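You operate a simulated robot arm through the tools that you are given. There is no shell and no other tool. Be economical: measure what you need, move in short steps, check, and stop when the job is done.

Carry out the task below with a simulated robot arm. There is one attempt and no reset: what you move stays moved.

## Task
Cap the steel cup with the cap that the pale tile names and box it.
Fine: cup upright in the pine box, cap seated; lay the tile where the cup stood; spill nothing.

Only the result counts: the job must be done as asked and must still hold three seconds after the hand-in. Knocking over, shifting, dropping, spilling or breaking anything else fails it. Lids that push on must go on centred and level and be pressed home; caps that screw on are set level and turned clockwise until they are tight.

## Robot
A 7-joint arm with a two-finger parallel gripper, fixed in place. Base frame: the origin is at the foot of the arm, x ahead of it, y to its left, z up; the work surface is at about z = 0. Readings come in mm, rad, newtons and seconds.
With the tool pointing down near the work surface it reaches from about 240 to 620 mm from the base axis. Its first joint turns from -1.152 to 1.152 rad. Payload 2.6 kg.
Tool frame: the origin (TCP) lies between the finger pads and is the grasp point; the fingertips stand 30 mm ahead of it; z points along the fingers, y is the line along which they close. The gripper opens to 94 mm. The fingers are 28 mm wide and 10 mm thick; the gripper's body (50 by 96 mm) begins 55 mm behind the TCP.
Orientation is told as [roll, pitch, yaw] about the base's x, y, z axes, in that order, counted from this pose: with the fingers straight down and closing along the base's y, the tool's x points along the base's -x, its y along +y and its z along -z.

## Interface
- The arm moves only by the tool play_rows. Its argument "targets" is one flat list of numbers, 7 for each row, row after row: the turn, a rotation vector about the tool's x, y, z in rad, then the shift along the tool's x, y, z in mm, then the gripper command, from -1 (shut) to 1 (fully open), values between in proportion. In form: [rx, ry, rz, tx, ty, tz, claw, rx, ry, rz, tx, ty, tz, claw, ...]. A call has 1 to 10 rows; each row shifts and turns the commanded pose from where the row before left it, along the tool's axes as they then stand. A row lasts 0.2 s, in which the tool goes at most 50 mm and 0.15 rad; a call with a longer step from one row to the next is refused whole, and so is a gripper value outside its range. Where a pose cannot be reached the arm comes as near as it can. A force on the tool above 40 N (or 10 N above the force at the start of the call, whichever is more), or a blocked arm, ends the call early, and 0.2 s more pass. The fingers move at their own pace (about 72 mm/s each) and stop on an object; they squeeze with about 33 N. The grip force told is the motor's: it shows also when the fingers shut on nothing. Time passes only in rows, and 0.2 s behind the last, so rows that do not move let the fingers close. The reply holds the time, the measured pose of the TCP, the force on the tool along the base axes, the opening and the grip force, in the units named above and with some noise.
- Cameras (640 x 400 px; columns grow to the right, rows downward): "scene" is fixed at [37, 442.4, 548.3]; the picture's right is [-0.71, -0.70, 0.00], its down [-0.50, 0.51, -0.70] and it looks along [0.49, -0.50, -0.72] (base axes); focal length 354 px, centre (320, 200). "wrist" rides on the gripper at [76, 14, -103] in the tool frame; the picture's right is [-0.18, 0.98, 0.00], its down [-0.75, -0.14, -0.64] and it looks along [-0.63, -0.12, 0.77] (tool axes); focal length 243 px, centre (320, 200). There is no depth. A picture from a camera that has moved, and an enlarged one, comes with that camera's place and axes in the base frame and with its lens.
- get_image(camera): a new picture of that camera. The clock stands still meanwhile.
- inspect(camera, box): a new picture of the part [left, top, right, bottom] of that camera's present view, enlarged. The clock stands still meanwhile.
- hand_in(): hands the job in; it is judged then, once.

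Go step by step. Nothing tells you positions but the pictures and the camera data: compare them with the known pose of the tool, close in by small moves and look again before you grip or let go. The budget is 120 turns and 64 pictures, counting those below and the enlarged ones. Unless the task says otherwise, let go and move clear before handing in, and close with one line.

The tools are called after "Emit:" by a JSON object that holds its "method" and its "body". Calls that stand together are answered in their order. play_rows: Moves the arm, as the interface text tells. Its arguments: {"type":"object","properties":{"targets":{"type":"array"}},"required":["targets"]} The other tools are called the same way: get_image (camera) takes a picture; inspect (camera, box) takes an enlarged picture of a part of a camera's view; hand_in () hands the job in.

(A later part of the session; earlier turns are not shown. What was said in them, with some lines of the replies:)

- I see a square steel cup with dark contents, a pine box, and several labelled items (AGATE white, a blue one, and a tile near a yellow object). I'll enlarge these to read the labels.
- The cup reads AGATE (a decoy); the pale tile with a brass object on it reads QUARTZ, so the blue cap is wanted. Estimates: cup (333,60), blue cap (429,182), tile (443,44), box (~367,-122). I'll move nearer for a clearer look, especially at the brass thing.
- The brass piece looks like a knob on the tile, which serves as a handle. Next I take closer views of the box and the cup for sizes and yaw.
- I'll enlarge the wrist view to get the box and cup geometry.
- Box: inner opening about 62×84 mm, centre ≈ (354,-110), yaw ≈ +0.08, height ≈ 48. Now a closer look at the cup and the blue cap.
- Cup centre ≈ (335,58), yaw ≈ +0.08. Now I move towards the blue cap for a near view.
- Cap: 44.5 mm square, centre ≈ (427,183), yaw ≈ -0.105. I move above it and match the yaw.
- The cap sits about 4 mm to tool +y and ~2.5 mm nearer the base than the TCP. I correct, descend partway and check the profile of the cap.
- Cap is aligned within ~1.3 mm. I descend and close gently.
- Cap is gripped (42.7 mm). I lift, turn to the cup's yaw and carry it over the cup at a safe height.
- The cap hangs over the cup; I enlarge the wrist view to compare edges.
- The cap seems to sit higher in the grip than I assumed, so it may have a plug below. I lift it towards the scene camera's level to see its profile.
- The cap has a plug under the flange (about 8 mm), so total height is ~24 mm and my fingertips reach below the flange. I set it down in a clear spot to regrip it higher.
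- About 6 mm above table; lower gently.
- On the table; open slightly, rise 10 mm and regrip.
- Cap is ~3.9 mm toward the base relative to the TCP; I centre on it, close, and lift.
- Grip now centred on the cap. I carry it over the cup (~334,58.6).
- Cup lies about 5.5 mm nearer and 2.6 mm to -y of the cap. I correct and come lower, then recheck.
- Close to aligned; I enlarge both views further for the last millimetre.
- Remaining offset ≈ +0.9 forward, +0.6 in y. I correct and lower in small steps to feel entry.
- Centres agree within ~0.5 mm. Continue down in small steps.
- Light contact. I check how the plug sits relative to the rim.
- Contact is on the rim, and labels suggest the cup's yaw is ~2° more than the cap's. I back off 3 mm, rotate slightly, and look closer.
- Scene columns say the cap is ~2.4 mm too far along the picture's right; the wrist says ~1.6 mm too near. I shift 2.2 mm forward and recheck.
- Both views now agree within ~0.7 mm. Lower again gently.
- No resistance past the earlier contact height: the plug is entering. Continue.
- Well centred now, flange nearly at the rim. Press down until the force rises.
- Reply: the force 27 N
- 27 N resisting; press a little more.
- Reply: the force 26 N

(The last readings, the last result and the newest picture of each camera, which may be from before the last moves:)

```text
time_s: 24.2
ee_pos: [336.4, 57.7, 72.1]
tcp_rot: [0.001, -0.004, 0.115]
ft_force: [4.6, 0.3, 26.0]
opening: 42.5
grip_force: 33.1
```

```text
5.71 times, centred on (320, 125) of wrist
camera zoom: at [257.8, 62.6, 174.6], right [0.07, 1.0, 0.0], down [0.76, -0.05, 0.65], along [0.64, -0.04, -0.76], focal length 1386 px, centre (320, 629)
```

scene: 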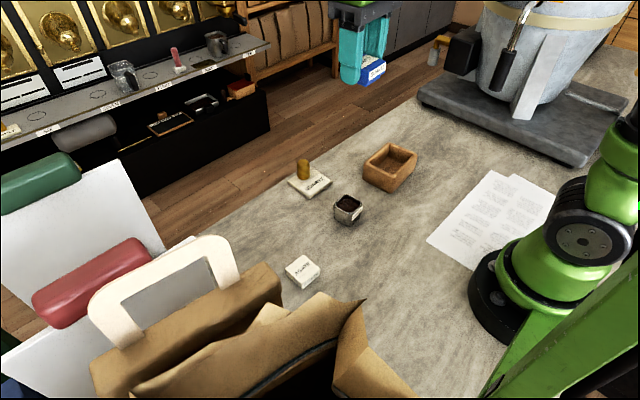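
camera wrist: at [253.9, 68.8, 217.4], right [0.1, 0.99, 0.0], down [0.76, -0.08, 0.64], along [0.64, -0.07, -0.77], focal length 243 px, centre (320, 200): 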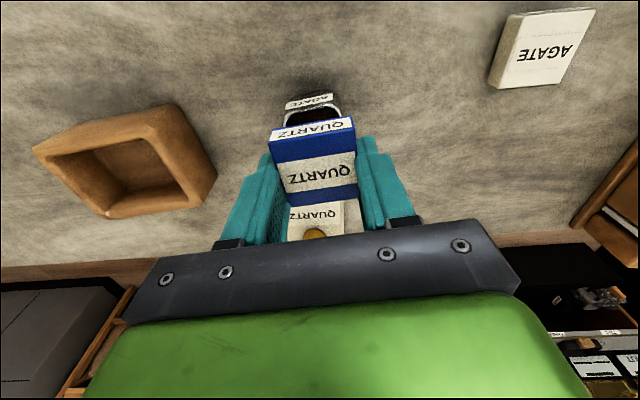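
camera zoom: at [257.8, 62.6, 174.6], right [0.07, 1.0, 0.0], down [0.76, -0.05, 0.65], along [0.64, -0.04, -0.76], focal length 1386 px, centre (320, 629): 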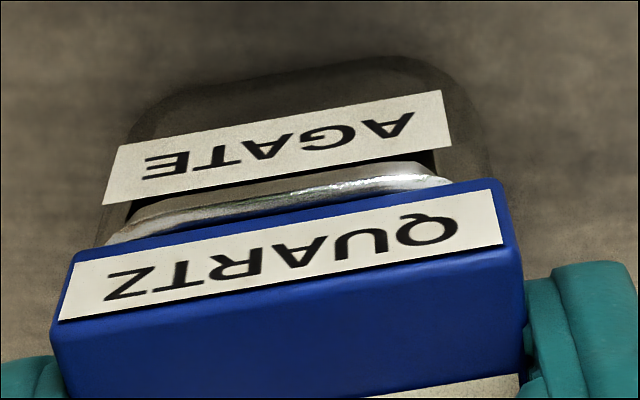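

The cap has gone down until the flange met the rim, then slipped slightly in the fingers. I release, rise, and look before pressing from the top with closed fingers.

Emit:
{"method": "play_rows", "body": {"targets": [0, 0, 0, 0, 0, 0, 0.3, 0, 0, 0, 0, 0, 0, 0.3, 0, 0, 0, 0, 0, -20, 0.3, 0, 0, 0, 0, 0, -30, 0.3, 0, 0, 0, 0, 0, -20, 0.3]}}

Emit:
{"method": "inspect", "body": {"camera": "scene", "box": [325, 180, 375, 230]}}

Emit:
{"method": "inspect", "body": {"camera": "wrist", "box": [270, 80, 370, 150]}}

```text
time_s: 25.4
ee_pos: [334.3, 56.7, 139.6]
tcp_rot: [0.002, 0.002, 0.116]
ft_force: [-0.1, 0.6, -0.5]
opening: 60.9
grip_force: 0.0
```

```text
8.00 times, centred on (350, 205) of scene
camera zoom: at [37.0, 442.4, 548.3], right [-0.71, -0.7, 0.0], down [-0.5, 0.51, -0.7], along [0.49, -0.5, -0.72], focal length 2829 px, centre (80, 160)
```

zoom: 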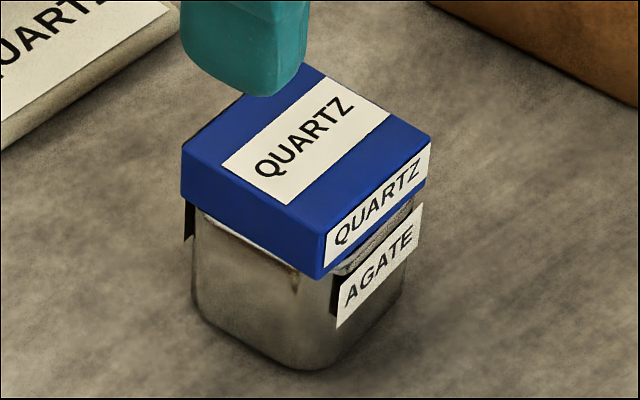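

```text
5.71 times, centred on (320, 115) of wrist
camera zoom: at [256.8, 61.1, 241.9], right [0.07, 1.0, 0.0], down [0.77, -0.05, 0.64], along [0.64, -0.04, -0.77], focal length 1386 px, centre (320, 686)
```

zoom: 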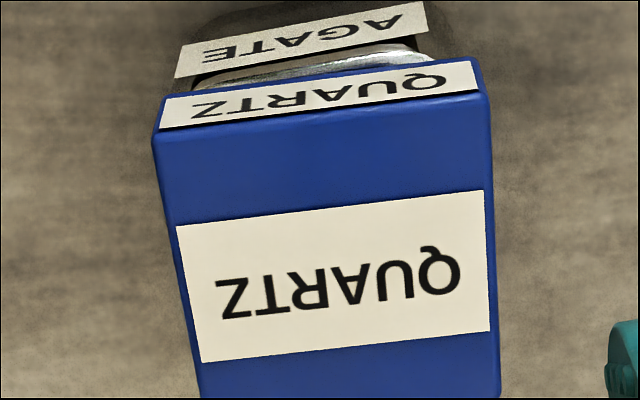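

The cap sits on. I shut the fingers and press from above at the centre.

Emit:
{"method": "play_rows", "body": {"targets": [0, 0, 0, 0, 0, 0, -1, 0, 0, 0, 0, 0, 0, -1, 0, 0, 0, 0, 0, 20, -1, 0, 0, 0, 0, 0, 20, -1, 0, 0, 0, 0, 0, 4, -1]}}

```text
time_s: 26.6
ee_pos: [335.1, 57.2, 97.0]
tcp_rot: [0.0, 0.001, 0.114]
ft_force: [0.1, -0.4, -0.6]
opening: 0.0
grip_force: 32.7
```

Emit:
{"method": "play_rows", "body": {"targets": [0, 0, 0, 0, 0, 2, -1, 0, 0, 0, 0, 0, 2, -1, 0, 0, 0, 0, 0, 1.5, -1, 0, 0, 0, 0, 0, 1.5, -1, 0, 0, 0, 0, 0, 1.5, -1]}}

```text
time_s: 27.8
ee_pos: [333.9, 57.7, 90.8]
tcp_rot: [0.001, -0.001, 0.115]
ft_force: [0.9, 0.6, 0.4]
opening: 0.1
grip_force: 33.2
```

Not touching yet (tips at ~61). Continue down slowly.

Emit:
{"method": "play_rows", "body": {"targets": [0, 0, 0, 0, 0, 1.2, -1, 0, 0, 0, 0, 0, 1.2, -1, 0, 0, 0, 0, 0, 1.2, -1, 0, 0, 0, 0, 0, 1.2, -1, 0, 0, 0, 0, 0, 1.2, -1]}}

```text
time_s: 28.4
ee_pos: [334.5, 58.5, 89.4]
tcp_rot: [0.002, -0.002, 0.111]
ft_force: [-3.5, -0.5, 10.1]
opening: 0.0
grip_force: 33.0
stopped in row 3: the force on the tool passed its limit (the readings are from after the stop); the commanded pose is now the measured one
```

Contact with the cap at tip height ~59.5; force spiked past the limit. I press once more to be sure it's home.

Emit:
{"method": "play_rows", "body": {"targets": [0, 0, 0, 0, 0, 0.8, -1, 0, 0, 0, 0, 0, 0.8, -1, 0, 0, 0, 0, 0, 0.8, -1, 0, 0, 0, 0, 0, 0.8, -1]}}

```text
time_s: 29.2
ee_pos: [334.2, 58.1, 89.5]
tcp_rot: [0.003, -0.006, 0.109]
ft_force: [-3.8, -2.1, 12.0]
opening: 0.0
grip_force: 33.5
stopped in row 3: the force on the tool passed its limit (the readings are from after the stop); the commanded pose is now the measured one
```

The height no longer changes at over 40 N, so the cap is against its stop. I rise and look for level and gap.

Emit:
{"method": "play_rows", "body": {"targets": [0, 0, 0, 0, 0, -20, -1, 0, 0, 0, 0, 0, -40, -1, 0, 0, 0, 0, 0, -40, -1]}}

Emit:
{"method": "inspect", "body": {"camera": "scene", "box": [325, 185, 375, 230]}}

Emit:
{"method": "inspect", "body": {"camera": "wrist", "box": [270, 60, 370, 150]}}

```text
time_s: 30.1
ee_pos: [336.8, 58.1, 187.6]
tcp_rot: [0.001, -0.003, 0.112]
ft_force: [0.2, 0.1, 0.1]
opening: 0.0
grip_force: 32.9
```

```text
8.89 times, centred on (350, 208) of scene
camera zoom: at [37.0, 442.4, 548.3], right [-0.71, -0.7, 0.0], down [-0.5, 0.51, -0.7], along [0.49, -0.5, -0.72], focal length 3143 px, centre (53, 133)
```

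zoom: 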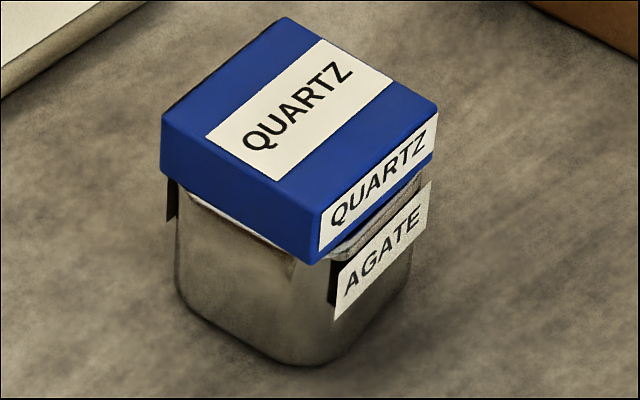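

```text
4.44 times, centred on (320, 105) of wrist
camera zoom: at [258.4, 62.6, 290.4], right [0.07, 1.0, 0.0], down [0.76, -0.06, 0.65], along [0.64, -0.05, -0.76], focal length 1078 px, centre (320, 622)
```

zoom: 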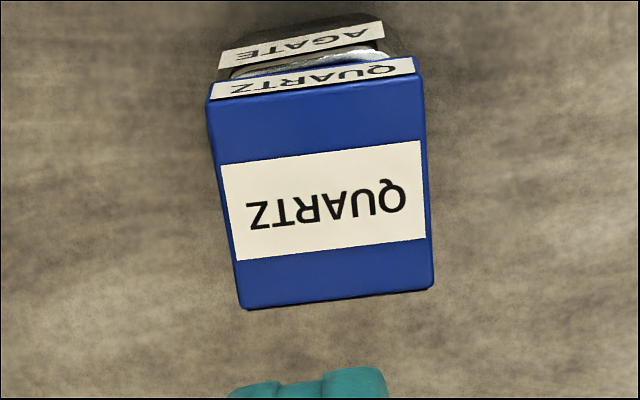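

Looks seated; I check the seam closely for gap or tilt.

Emit:
{"method": "inspect", "body": {"camera": "scene", "box": [330, 198, 370, 223]}}

```text
16.00 times, centred on (350, 210) of scene
camera zoom: at [37.0, 442.4, 548.3], right [-0.71, -0.7, 0.0], down [-0.5, 0.51, -0.7], along [0.49, -0.5, -0.72], focal length 5658 px, centre (-160, 32)
```

zoom: 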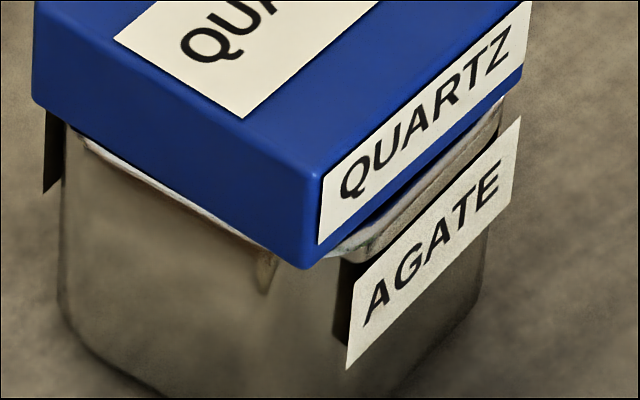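

The plug self-aligned (cap yaw ≈ 0.05, centred within ~1 mm on the cup). Now I align to it, open and descend over the cup's y-faces.

Emit:
{"method": "play_rows", "body": {"targets": [0, 0, 0.06, 0, 1.3, 0, 0.7, 0, 0, 0, 0, 0, 0, 0.7, 0, 0, 0, 0, 0, 35, 0.7, 0, 0, 0, 0, 0, 35, 0.7]}}

Emit:
{"method": "inspect", "body": {"camera": "wrist", "box": [240, 80, 400, 200]}}

```text
time_s: 31.1
ee_pos: [337.8, 56.9, 117.0]
tcp_rot: [0.001, -0.004, 0.051]
ft_force: [0.0, -0.6, -0.4]
opening: 80.2
grip_force: 0.0
```

```text
3.33 times, centred on (320, 140) of wrist
camera zoom: at [259.9, 67.2, 220.3], right [0.13, 0.99, 0.0], down [0.76, -0.1, 0.65], along [0.64, -0.08, -0.76], focal length 809 px, centre (320, 400)
```

zoom: 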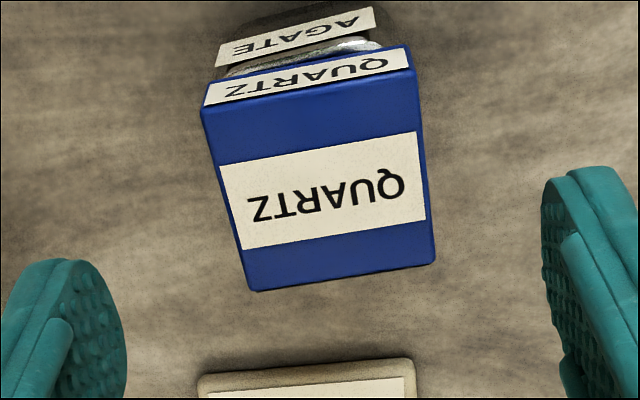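

Aligned in yaw; small shift (+1.1, +0.9), then down to TCP z≈40 and close.

Emit:
{"method": "play_rows", "body": {"targets": [0, 0.004, 0, 1.1, 0.9, 0, 0.7, 0, 0, 0, 0, 0, 35, 0.7, 0, 0, 0, 0, 0, 30, 0.7, 0, 0, 0, 0, 0, 12, 0.7]}}

Emit:
{"method": "get_image", "body": {"camera": "scene"}}

```text
time_s: 32.0
ee_pos: [334.7, 60.3, 41.2]
tcp_rot: [0.0, -0.002, 0.053]
ft_force: [0.9, -0.1, -0.3]
opening: 79.9
grip_force: 0.1
```

```text
12 pictures are left
```

scene: 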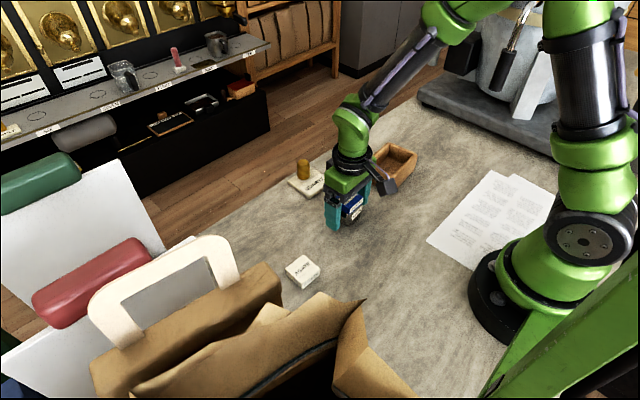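

Only 12 pictures remain, so I'll be sparing. Close on the cup.

Emit:
{"method": "play_rows", "body": {"targets": [0, 0, 0, 0, 0, 0, 0.3, 0, 0, 0, 0, 0, 0, 0.1, 0, 0, 0, 0, 0, 0, -1, 0, 0, 0, 0, 0, 0, -1, 0, 0, 0, 0, 0, 0, -1]}}

```text
time_s: 33.2
ee_pos: [334.7, 60.3, 42.0]
tcp_rot: [0.002, -0.002, 0.053]
ft_force: [-0.1, -0.6, -0.8]
opening: 49.6
grip_force: 33.0
```

Opening 49.6 is wider than expected; I look before lifting.

Emit:
{"method": "get_image", "body": {"camera": "wrist"}}

Emit:
{"method": "inspect", "body": {"camera": "scene", "box": [320, 170, 380, 235]}}

```text
11 pictures are left
camera wrist: at [257.6, 69.4, 144.2], right [0.13, 0.99, 0.0], down [0.76, -0.1, 0.64], along [0.64, -0.08, -0.77], focal length 243 px, centre (320, 200)
```

wrist: 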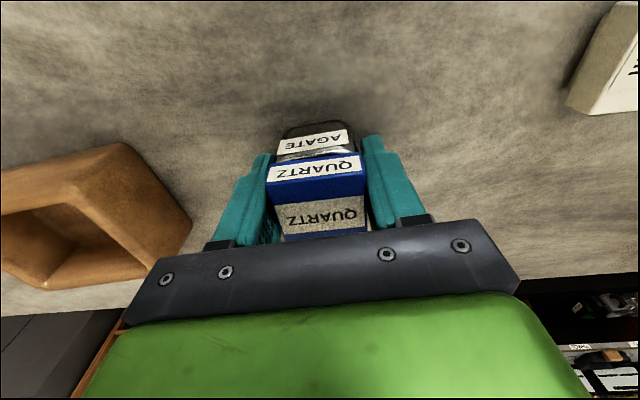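

```text
6.15 times, centred on (350, 202) of scene
camera zoom: at [37.0, 442.4, 548.3], right [-0.71, -0.7, 0.0], down [-0.5, 0.51, -0.7], along [0.49, -0.5, -0.72], focal length 2176 px, centre (135, 185)
```

zoom: 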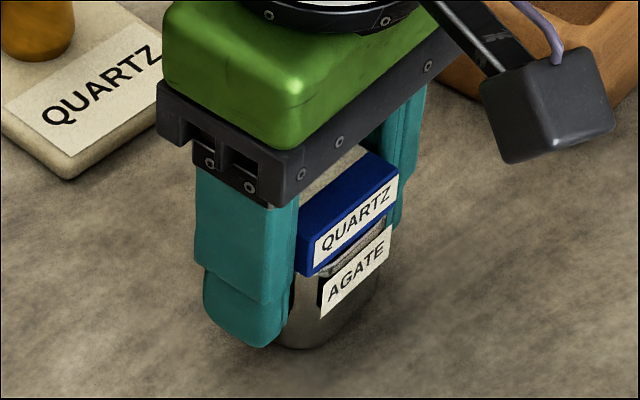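

The fingers hold the cup body itself (wider than the cap), which is ideal. Lift gently.

Emit:
{"method": "play_rows", "body": {"targets": [0, 0, 0, 0, 0, -3, -1, 0, 0, 0, 0, 0, -7, -1, 0, 0, 0, 0, 0, -10, -1]}}

Emit:
{"method": "inspect", "body": {"camera": "scene", "box": [320, 165, 380, 230]}}

```text
time_s: 34.0
ee_pos: [334.8, 59.1, 62.3]
tcp_rot: [-0.001, 0.0, 0.052]
ft_force: [0.3, -0.8, 0.0]
opening: 49.4
grip_force: 33.1
```

```text
6.15 times, centred on (350, 198) of scene
camera zoom: at [37.0, 442.4, 548.3], right [-0.71, -0.7, 0.0], down [-0.5, 0.51, -0.7], along [0.49, -0.5, -0.72], focal length 2176 px, centre (135, 215)
```

zoom: 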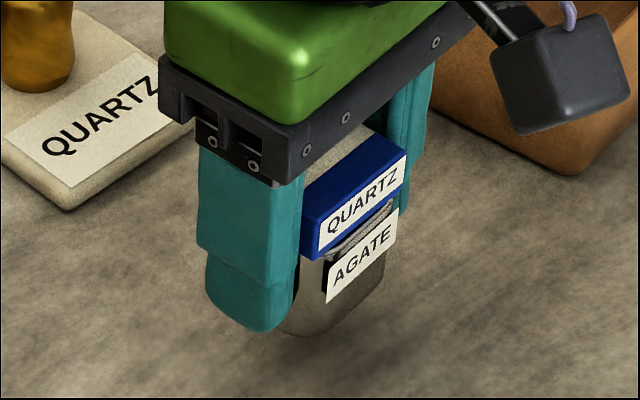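

Cup is held with its cap. Raise above the box wall and carry it over the box (357,-109), matching yaw 0.09.

Emit:
{"method": "play_rows", "body": {"targets": [0, 0, 0, 0, 0, -27, -1, 0, 0, 0, 0, 0, -28, -1, 0, 0, -0.038, 0, 0, 0, -1, 0, 0, 0, -1.2, -28, 0, -1, 0, 0, 0, -1.2, -28, 0, -1, 0, 0, 0, -1.2, -28, 0, -1, 0, 0, 0, -1.2, -28, 0, -1, 0, 0, 0, -1.1, -28, 0, -1, 0, 0, 0, -1.1, -29, 0, -1, 0, 0, 0, 0, 0, 0, -1]}}

Emit:
{"method": "get_image", "body": {"camera": "wrist"}}

```text
time_s: 36.2
ee_pos: [357.9, -106.7, 116.2]
tcp_rot: [0.002, 0.0, 0.088]
ft_force: [-0.2, -0.5, -1.6]
opening: 49.3
grip_force: 32.8
```

```text
8 pictures are left
camera wrist: at [280.6, -101.9, 218.7], right [0.1, 1.0, 0.0], down [0.76, -0.07, 0.64], along [0.64, -0.06, -0.77], focal length 243 px, centre (320, 200)
```

wrist: 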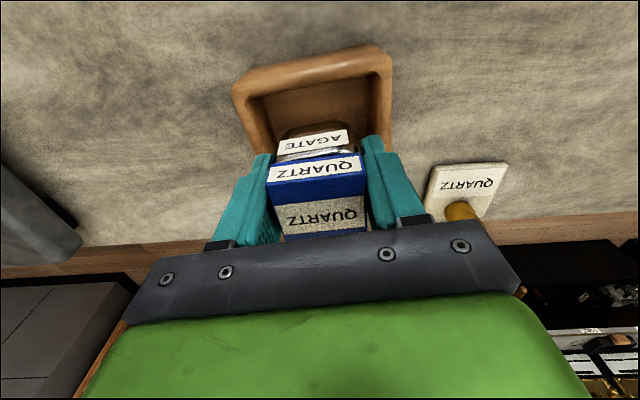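

Box opening is centred within ~1 mm of the cup. Correct and lower most of the way.

Emit:
{"method": "play_rows", "body": {"targets": [0, 0, 0, 1, -1, 10, -1, 0, 0, 0, 0, 0, 18, -1, 0, 0, 0, 0, 0, 16, -1, 0, 0, 0, 0, 0, 8, -1]}}

```text
time_s: 37.2
ee_pos: [356.2, -108.8, 65.1]
tcp_rot: [0.001, 0.0, 0.089]
ft_force: [-0.1, 0.0, -1.5]
opening: 49.6
grip_force: 32.7
```

Emit:
{"method": "play_rows", "body": {"targets": [0, 0, 0, 0, 0, 3, -1, 0, 0, 0, 0, 0, 3, -1, 0, 0, 0, 0, 0, 2, -1, 0, 0, 0, 0, 0, 2, -1, 0, 0, 0, 0, 0, 1.5, -1, 0, 0, 0, 0, 0, 1, -1]}}

```text
time_s: 38.6
ee_pos: [354.9, -108.8, 54.2]
tcp_rot: [0.001, -0.001, 0.089]
ft_force: [-6.2, 2.0, 19.4]
opening: 49.5
grip_force: 33.4
```

Floor contact (19 N). I take one look before releasing.

Emit:
{"method": "inspect", "body": {"camera": "scene", "box": [340, 120, 440, 200]}}

```text
5.00 times, centred on (390, 160) of scene
camera zoom: at [36.9, 442.5, 548.3], right [-0.71, -0.7, 0.0], down [-0.5, 0.51, -0.7], along [0.49, -0.5, -0.71], focal length 1768 px, centre (-30, 400)
```

zoom: 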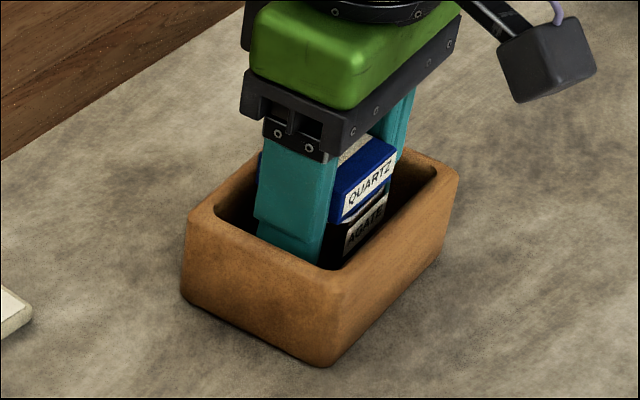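

The cup is standing inside the box. Ease off, open just enough, and rise.

Emit:
{"method": "play_rows", "body": {"targets": [0, 0, 0, 0, 0, -1, -1, 0, 0, 0, 0, 0, 0, 0.18, 0, 0, 0, 0, 0, 0, 0.18, 0, 0, 0, 0, 0, -15, 0.18, 0, 0, 0, 0, 0, -30, 0.18, 0, 0, 0, 0, 0, -30, 0.18, 0, 0, 0, 0, 0, -25, 0.18]}}

Emit:
{"method": "get_image", "body": {"camera": "wrist"}}

```text
time_s: 40.2
ee_pos: [355.0, -109.6, 151.7]
tcp_rot: [0.003, 0.0, 0.092]
ft_force: [0.2, 0.7, 0.4]
opening: 55.5
grip_force: 0.1
```

```text
6 pictures are left
camera wrist: at [277.8, -103.2, 254.4], right [0.09, 1.0, 0.0], down [0.76, -0.07, 0.64], along [0.64, -0.06, -0.77], focal length 243 px, centre (320, 200)
```

wrist: 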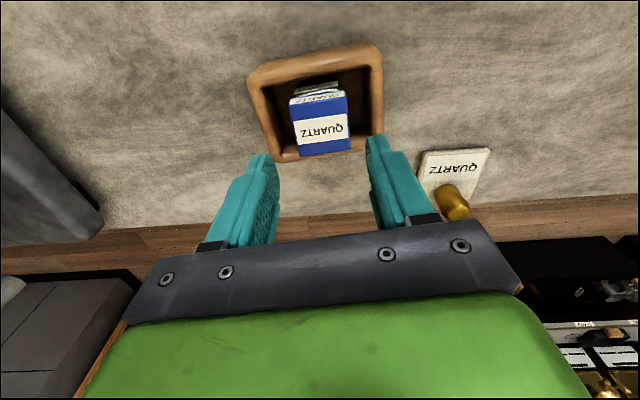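

Cup stands upright in the box with its cap. Next the tile: about 70 mm wide, centred near (460,44.5), so I'll grip it by its edges rather than by the off-centre knob. Move above it.

Emit:
{"method": "play_rows", "body": {"targets": [0, 0, 0.125, 0, 0, 0, 0.18, 0, 0, 0, -19.9, 31.5, 5, 0.6, 0, 0, 0, -19.9, 31.5, 5, 1, 0, 0, 0, -19.9, 31.5, 5, 1, 0, 0, 0, -19.9, 31.5, 5, 1, 0, 0, 0, -19.9, 31.5, 5, 1, 0, 0, 0, 0, 0, 0, 1]}}

Emit:
{"method": "get_image", "body": {"camera": "wrist"}}

```text
time_s: 41.9
ee_pos: [461.7, 44.3, 129.8]
tcp_rot: [0.001, 0.001, -0.036]
ft_force: [0.2, -0.6, 0.4]
opening: 94.1
grip_force: 0.0
```

```text
5 pictures are left
camera wrist: at [385.2, 60.3, 233.2], right [0.22, 0.98, 0.0], down [0.75, -0.17, 0.64], along [0.63, -0.14, -0.77], focal length 243 px, centre (320, 200)
```

wrist: 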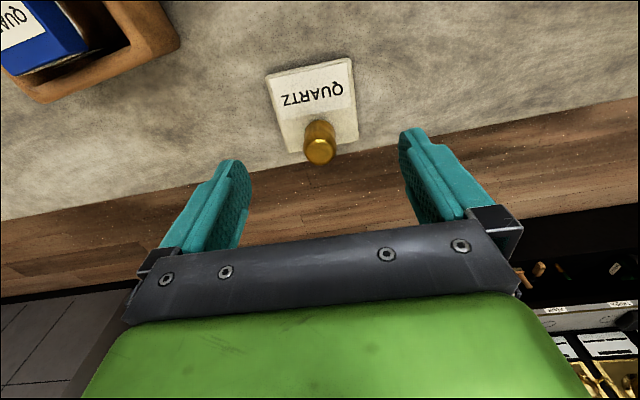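

Tile is ~4 mm to tool -y; correct, then descend around it.

Emit:
{"method": "play_rows", "body": {"targets": [0, 0, 0.015, -1, -4, 0, 1, 0, 0, 0, 0, 0, 30, 1, 0, 0, 0, 0, 0, 30, 1, 0, 0, 0, 0, 0, 25, 1]}}

Emit:
{"method": "inspect", "body": {"camera": "wrist", "box": [200, 60, 460, 240]}}

```text
time_s: 42.9
ee_pos: [458.7, 40.4, 46.5]
tcp_rot: [0.001, 0.001, -0.052]
ft_force: [1.0, -0.3, -0.1]
opening: 94.1
grip_force: 0.1
```

```text
2.22 times, centred on (330, 150) of wrist
camera zoom: at [384.2, 58.3, 148.4], right [0.23, 0.97, 0.0], down [0.75, -0.18, 0.64], along [0.62, -0.15, -0.77], focal length 539 px, centre (298, 311)
```

zoom: 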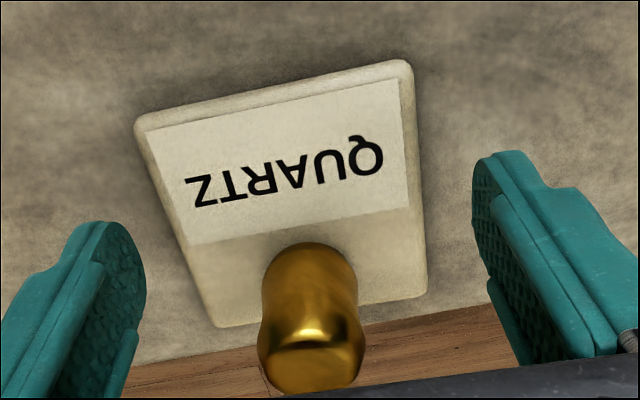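

Aligned; small shift then down to tips just off the table and close.

Emit:
{"method": "play_rows", "body": {"targets": [0, 0, 0, -3, -1.1, 6, 1, 0, 0, 0, 0, 0, 5, 1, 0, 0, 0, 0, 0, 2.5, 1, 0, 0, 0, 0, 0, 0, 0.5, 0, 0, 0, 0, 0, 0, -1, 0, 0, 0, 0, 0, 0, -1]}}

```text
time_s: 44.2
ee_pos: [463.7, 40.8, 31.0]
tcp_rot: [0.002, 0.001, -0.051]
ft_force: [-0.5, -0.4, 0.3]
opening: 74.1
grip_force: 32.9
```

Tile gripped at 74 mm. Lift and carry to where the cup stood (~335,59).

Emit:
{"method": "play_rows", "body": {"targets": [0, 0, 0, 0, 0, -4, -1, 0, 0, 0, 0, 0, -12, -1, 0, 0, 0, 0, 0, -24, -1, 0, 0, 0, 0, 0, 0, -1]}}

Emit:
{"method": "inspect", "body": {"camera": "scene", "box": [260, 110, 440, 230]}}

```text
time_s: 45.2
ee_pos: [463.1, 39.3, 68.7]
tcp_rot: [-0.001, 0.001, -0.051]
ft_force: [0.4, 0.6, -1.0]
opening: 74.1
grip_force: 33.0
```

```text
3.33 times, centred on (350, 170) of scene
camera zoom: at [37.0, 442.4, 548.3], right [-0.71, -0.7, 0.0], down [-0.5, 0.51, -0.7], along [0.49, -0.5, -0.72], focal length 1179 px, centre (220, 300)
```

zoom: 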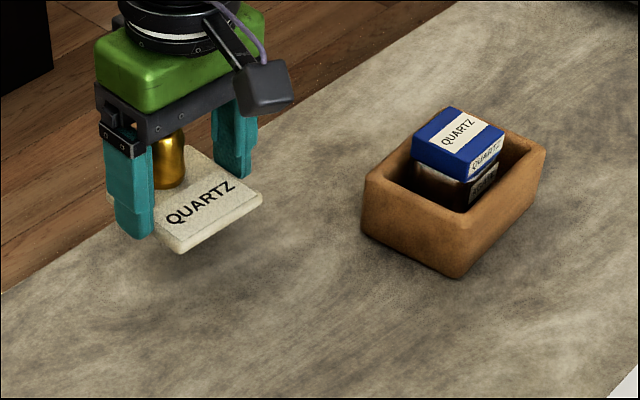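

The tile is lifted level with its knob, and the cup stands capped in the box. Carry it over.

Emit:
{"method": "play_rows", "body": {"targets": [0, 0, 0, 25.7, 2.6, 0, -1, 0, 0, 0, 25.7, 2.6, 0, -1, 0, 0, 0, 25.7, 2.6, 0, -1, 0, 0, 0, 25.7, 2.6, 0, -1, 0, 0, 0, 25.7, 2.6, 0, -1, 0, 0, 0, 0, 0, 0, -1]}}

```text
time_s: 46.6
ee_pos: [336.6, 59.8, 70.1]
tcp_rot: [0.002, -0.001, -0.05]
ft_force: [0.1, 0.3, -0.3]
opening: 73.9
grip_force: 32.5
```

Lower onto the table.

Emit:
{"method": "play_rows", "body": {"targets": [0, 0, 0, 0.5, -0.5, 18, -1, 0, 0, 0, 0, 0, 12, -1, 0, 0, 0, 0, 0, 4, -1, 0, 0, 0, 0, 0, 2, -1, 0, 0, 0, 0, 0, 1.2, -1, 0, 0, 0, 0, 0, 0.8, -1]}}

```text
time_s: 48.0
ee_pos: [334.7, 60.8, 33.1]
tcp_rot: [0.003, 0.001, -0.051]
ft_force: [-1.2, -0.1, 0.1]
opening: 73.9
grip_force: 32.7
```

Emit:
{"method": "play_rows", "body": {"targets": [0, 0, 0, 0, 0, 0.7, -1, 0, 0, 0, 0, 0, 0.7, -1, 0, 0, 0, 0, 0, 0.5, -1]}}

```text
time_s: 48.9
ee_pos: [334.8, 59.8, 29.6]
tcp_rot: [0.002, -0.002, -0.05]
ft_force: [0.2, 2.2, 4.5]
opening: 73.7
grip_force: 32.8
```

Touchdown (4.5 N). Release and rise clear.

Emit:
{"method": "play_rows", "body": {"targets": [0, 0, 0, 0, 0, 0, 0.8, 0, 0, 0, 0, 0, 0, 1, 0, 0, 0, 0, 0, 0, 1, 0, 0, 0, 0, 0, -10, 1, 0, 0, 0, 0, 0, -30, 1, 0, 0, 0, 0, 0, -40, 1, 0, 0, 0, 0, 0, -40, 1, 0, 0, 0, 0, 0, -40, 1]}}

Emit:
{"method": "inspect", "body": {"camera": "scene", "box": [290, 120, 440, 240]}}

```text
time_s: 50.6
ee_pos: [332.7, 60.5, 191.7]
tcp_rot: [-0.002, 0.002, -0.05]
ft_force: [0.1, -0.5, 0.2]
opening: 94.0
grip_force: 0.0
```

```text
3.33 times, centred on (365, 180) of scene
camera zoom: at [37.0, 442.4, 548.3], right [-0.71, -0.7, 0.0], down [-0.5, 0.51, -0.7], along [0.49, -0.5, -0.72], focal length 1179 px, centre (170, 267)
```

zoom: 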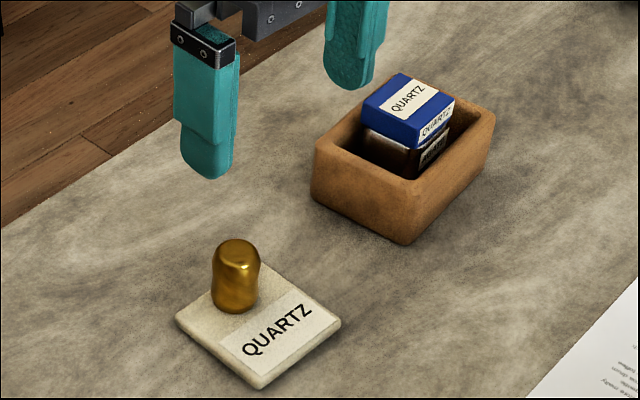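

The tile lies flat at the cup's old spot. One last check of the cap in the box.

Emit:
{"method": "inspect", "body": {"camera": "scene", "box": [370, 138, 420, 172]}}

```text
11.76 times, centred on (395, 155) of scene
camera zoom: at [37.0, 442.4, 548.3], right [-0.71, -0.7, 0.0], down [-0.5, 0.51, -0.7], along [0.49, -0.5, -0.72], focal length 4160 px, centre (-562, 729)
```

zoom: 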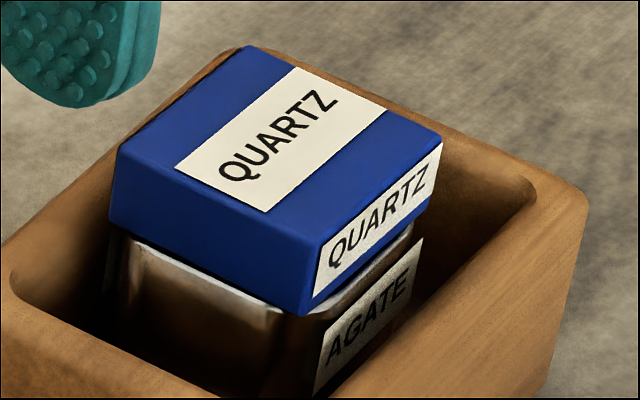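

The cap looks seated, but the seam shows a dark line, so I'll press once more from above in the box to be safe.

Emit:
{"method": "play_rows", "body": {"targets": [0, 0, -0.14, 0, 0, 0, -1, 0, 0, 0, -1.2, -28.5, 0, -1, 0, 0, 0, -1.2, -28.5, 0, -1, 0, 0, 0, -1.2, -28.5, 0, -1, 0, 0, 0, -1.2, -28.5, 0, -1, 0, 0, 0, -1.1, -28.5, 0, -1, 0, 0, 0, -1.1, -28.3, 0, -1, 0, 0, 0, 0, 0, 40, -1, 0, 0, 0, 0, 0, 35, -1]}}

```text
time_s: 52.6
ee_pos: [357.8, -110.8, 114.2]
tcp_rot: [0.002, -0.003, 0.088]
ft_force: [0.0, 0.4, -0.4]
opening: 0.0
grip_force: 33.0
```

Emit:
{"method": "play_rows", "body": {"targets": [0, 0, 0, 1.5, 1, 4, -1, 0, 0, 0, 0, 0, 3, -1, 0, 0, 0, 0, 0, 1.5, -1, 0, 0, 0, 0, 0, 1, -1, 0, 0, 0, 0, 0, 1, -1, 0, 0, 0, 0, 0, 1, -1, 0, 0, 0, 0, 0, 1, -1]}}

```text
time_s: 54.2
ee_pos: [357.6, -108.8, 103.2]
tcp_rot: [0.001, 0.0, 0.09]
ft_force: [-0.4, 0.1, 1.2]
opening: 0.0
grip_force: 33.1
```

Just touching; press to the limit.

Emit:
{"method": "play_rows", "body": {"targets": [0, 0, 0, 0, 0, 0.8, -1, 0, 0, 0, 0, 0, 0.8, -1, 0, 0, 0, 0, 0, 0.8, -1, 0, 0, 0, 0, 0, 0.8, -1, 0, 0, 0, 0, 0, 0.8, -1]}}

```text
time_s: 55.3
ee_pos: [358.1, -108.6, 103.2]
tcp_rot: [0.001, -0.005, 0.088]
ft_force: [-3.4, 1.7, 10.6]
opening: 0.0
grip_force: 32.6
stopped in row 5: the force on the tool passed its limit (the readings are from after the stop); the commanded pose is now the measured one
```

It does not yield at over 40 N, so the cap is home. Rise clear and check one last time.

Emit:
{"method": "play_rows", "body": {"targets": [0, 0, 0, 0, 0, -10, -1, 0, 0, 0, 0, 0, -40, -1, 0, 0, 0, 0, 0, -45, -1, 0, 0, 0, 0, 0, -45, -1, 0, 0, 0, 0, 0, 0, 0]}}

Emit:
{"method": "inspect", "body": {"camera": "scene", "box": [300, 130, 430, 230]}}

```text
time_s: 56.5
ee_pos: [358.1, -109.5, 244.5]
tcp_rot: [-0.001, -0.003, 0.088]
ft_force: [-0.3, -0.2, 0.3]
opening: 47.4
grip_force: 0.0
```

```text
4.00 times, centred on (365, 180) of scene
camera zoom: at [37.0, 442.4, 548.3], right [-0.71, -0.7, 0.0], down [-0.5, 0.51, -0.7], along [0.49, -0.5, -0.72], focal length 1414 px, centre (140, 280)
```

zoom: 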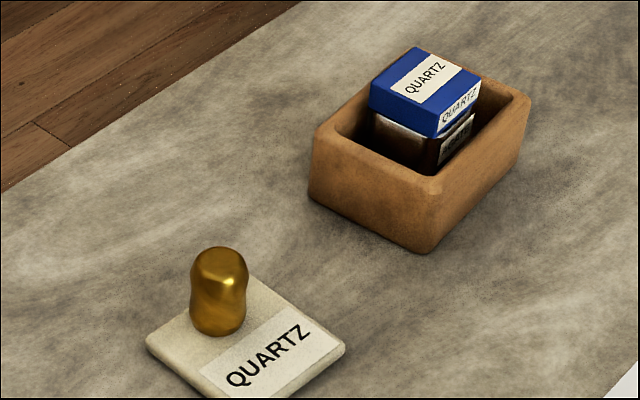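

Everything is in place: the capped cup is upright in the box, the tile is at the cup's old spot, and the arm is clear. I hand in.

Emit:
{"method": "hand_in", "body": {}}

```text
The job is handed in.
```

I capped the steel cup with the blue QUARTZ cap the pale tile names, stood it upright in the pine box, laid the tile where the cup had stood, and saw no spill in the last pictures.
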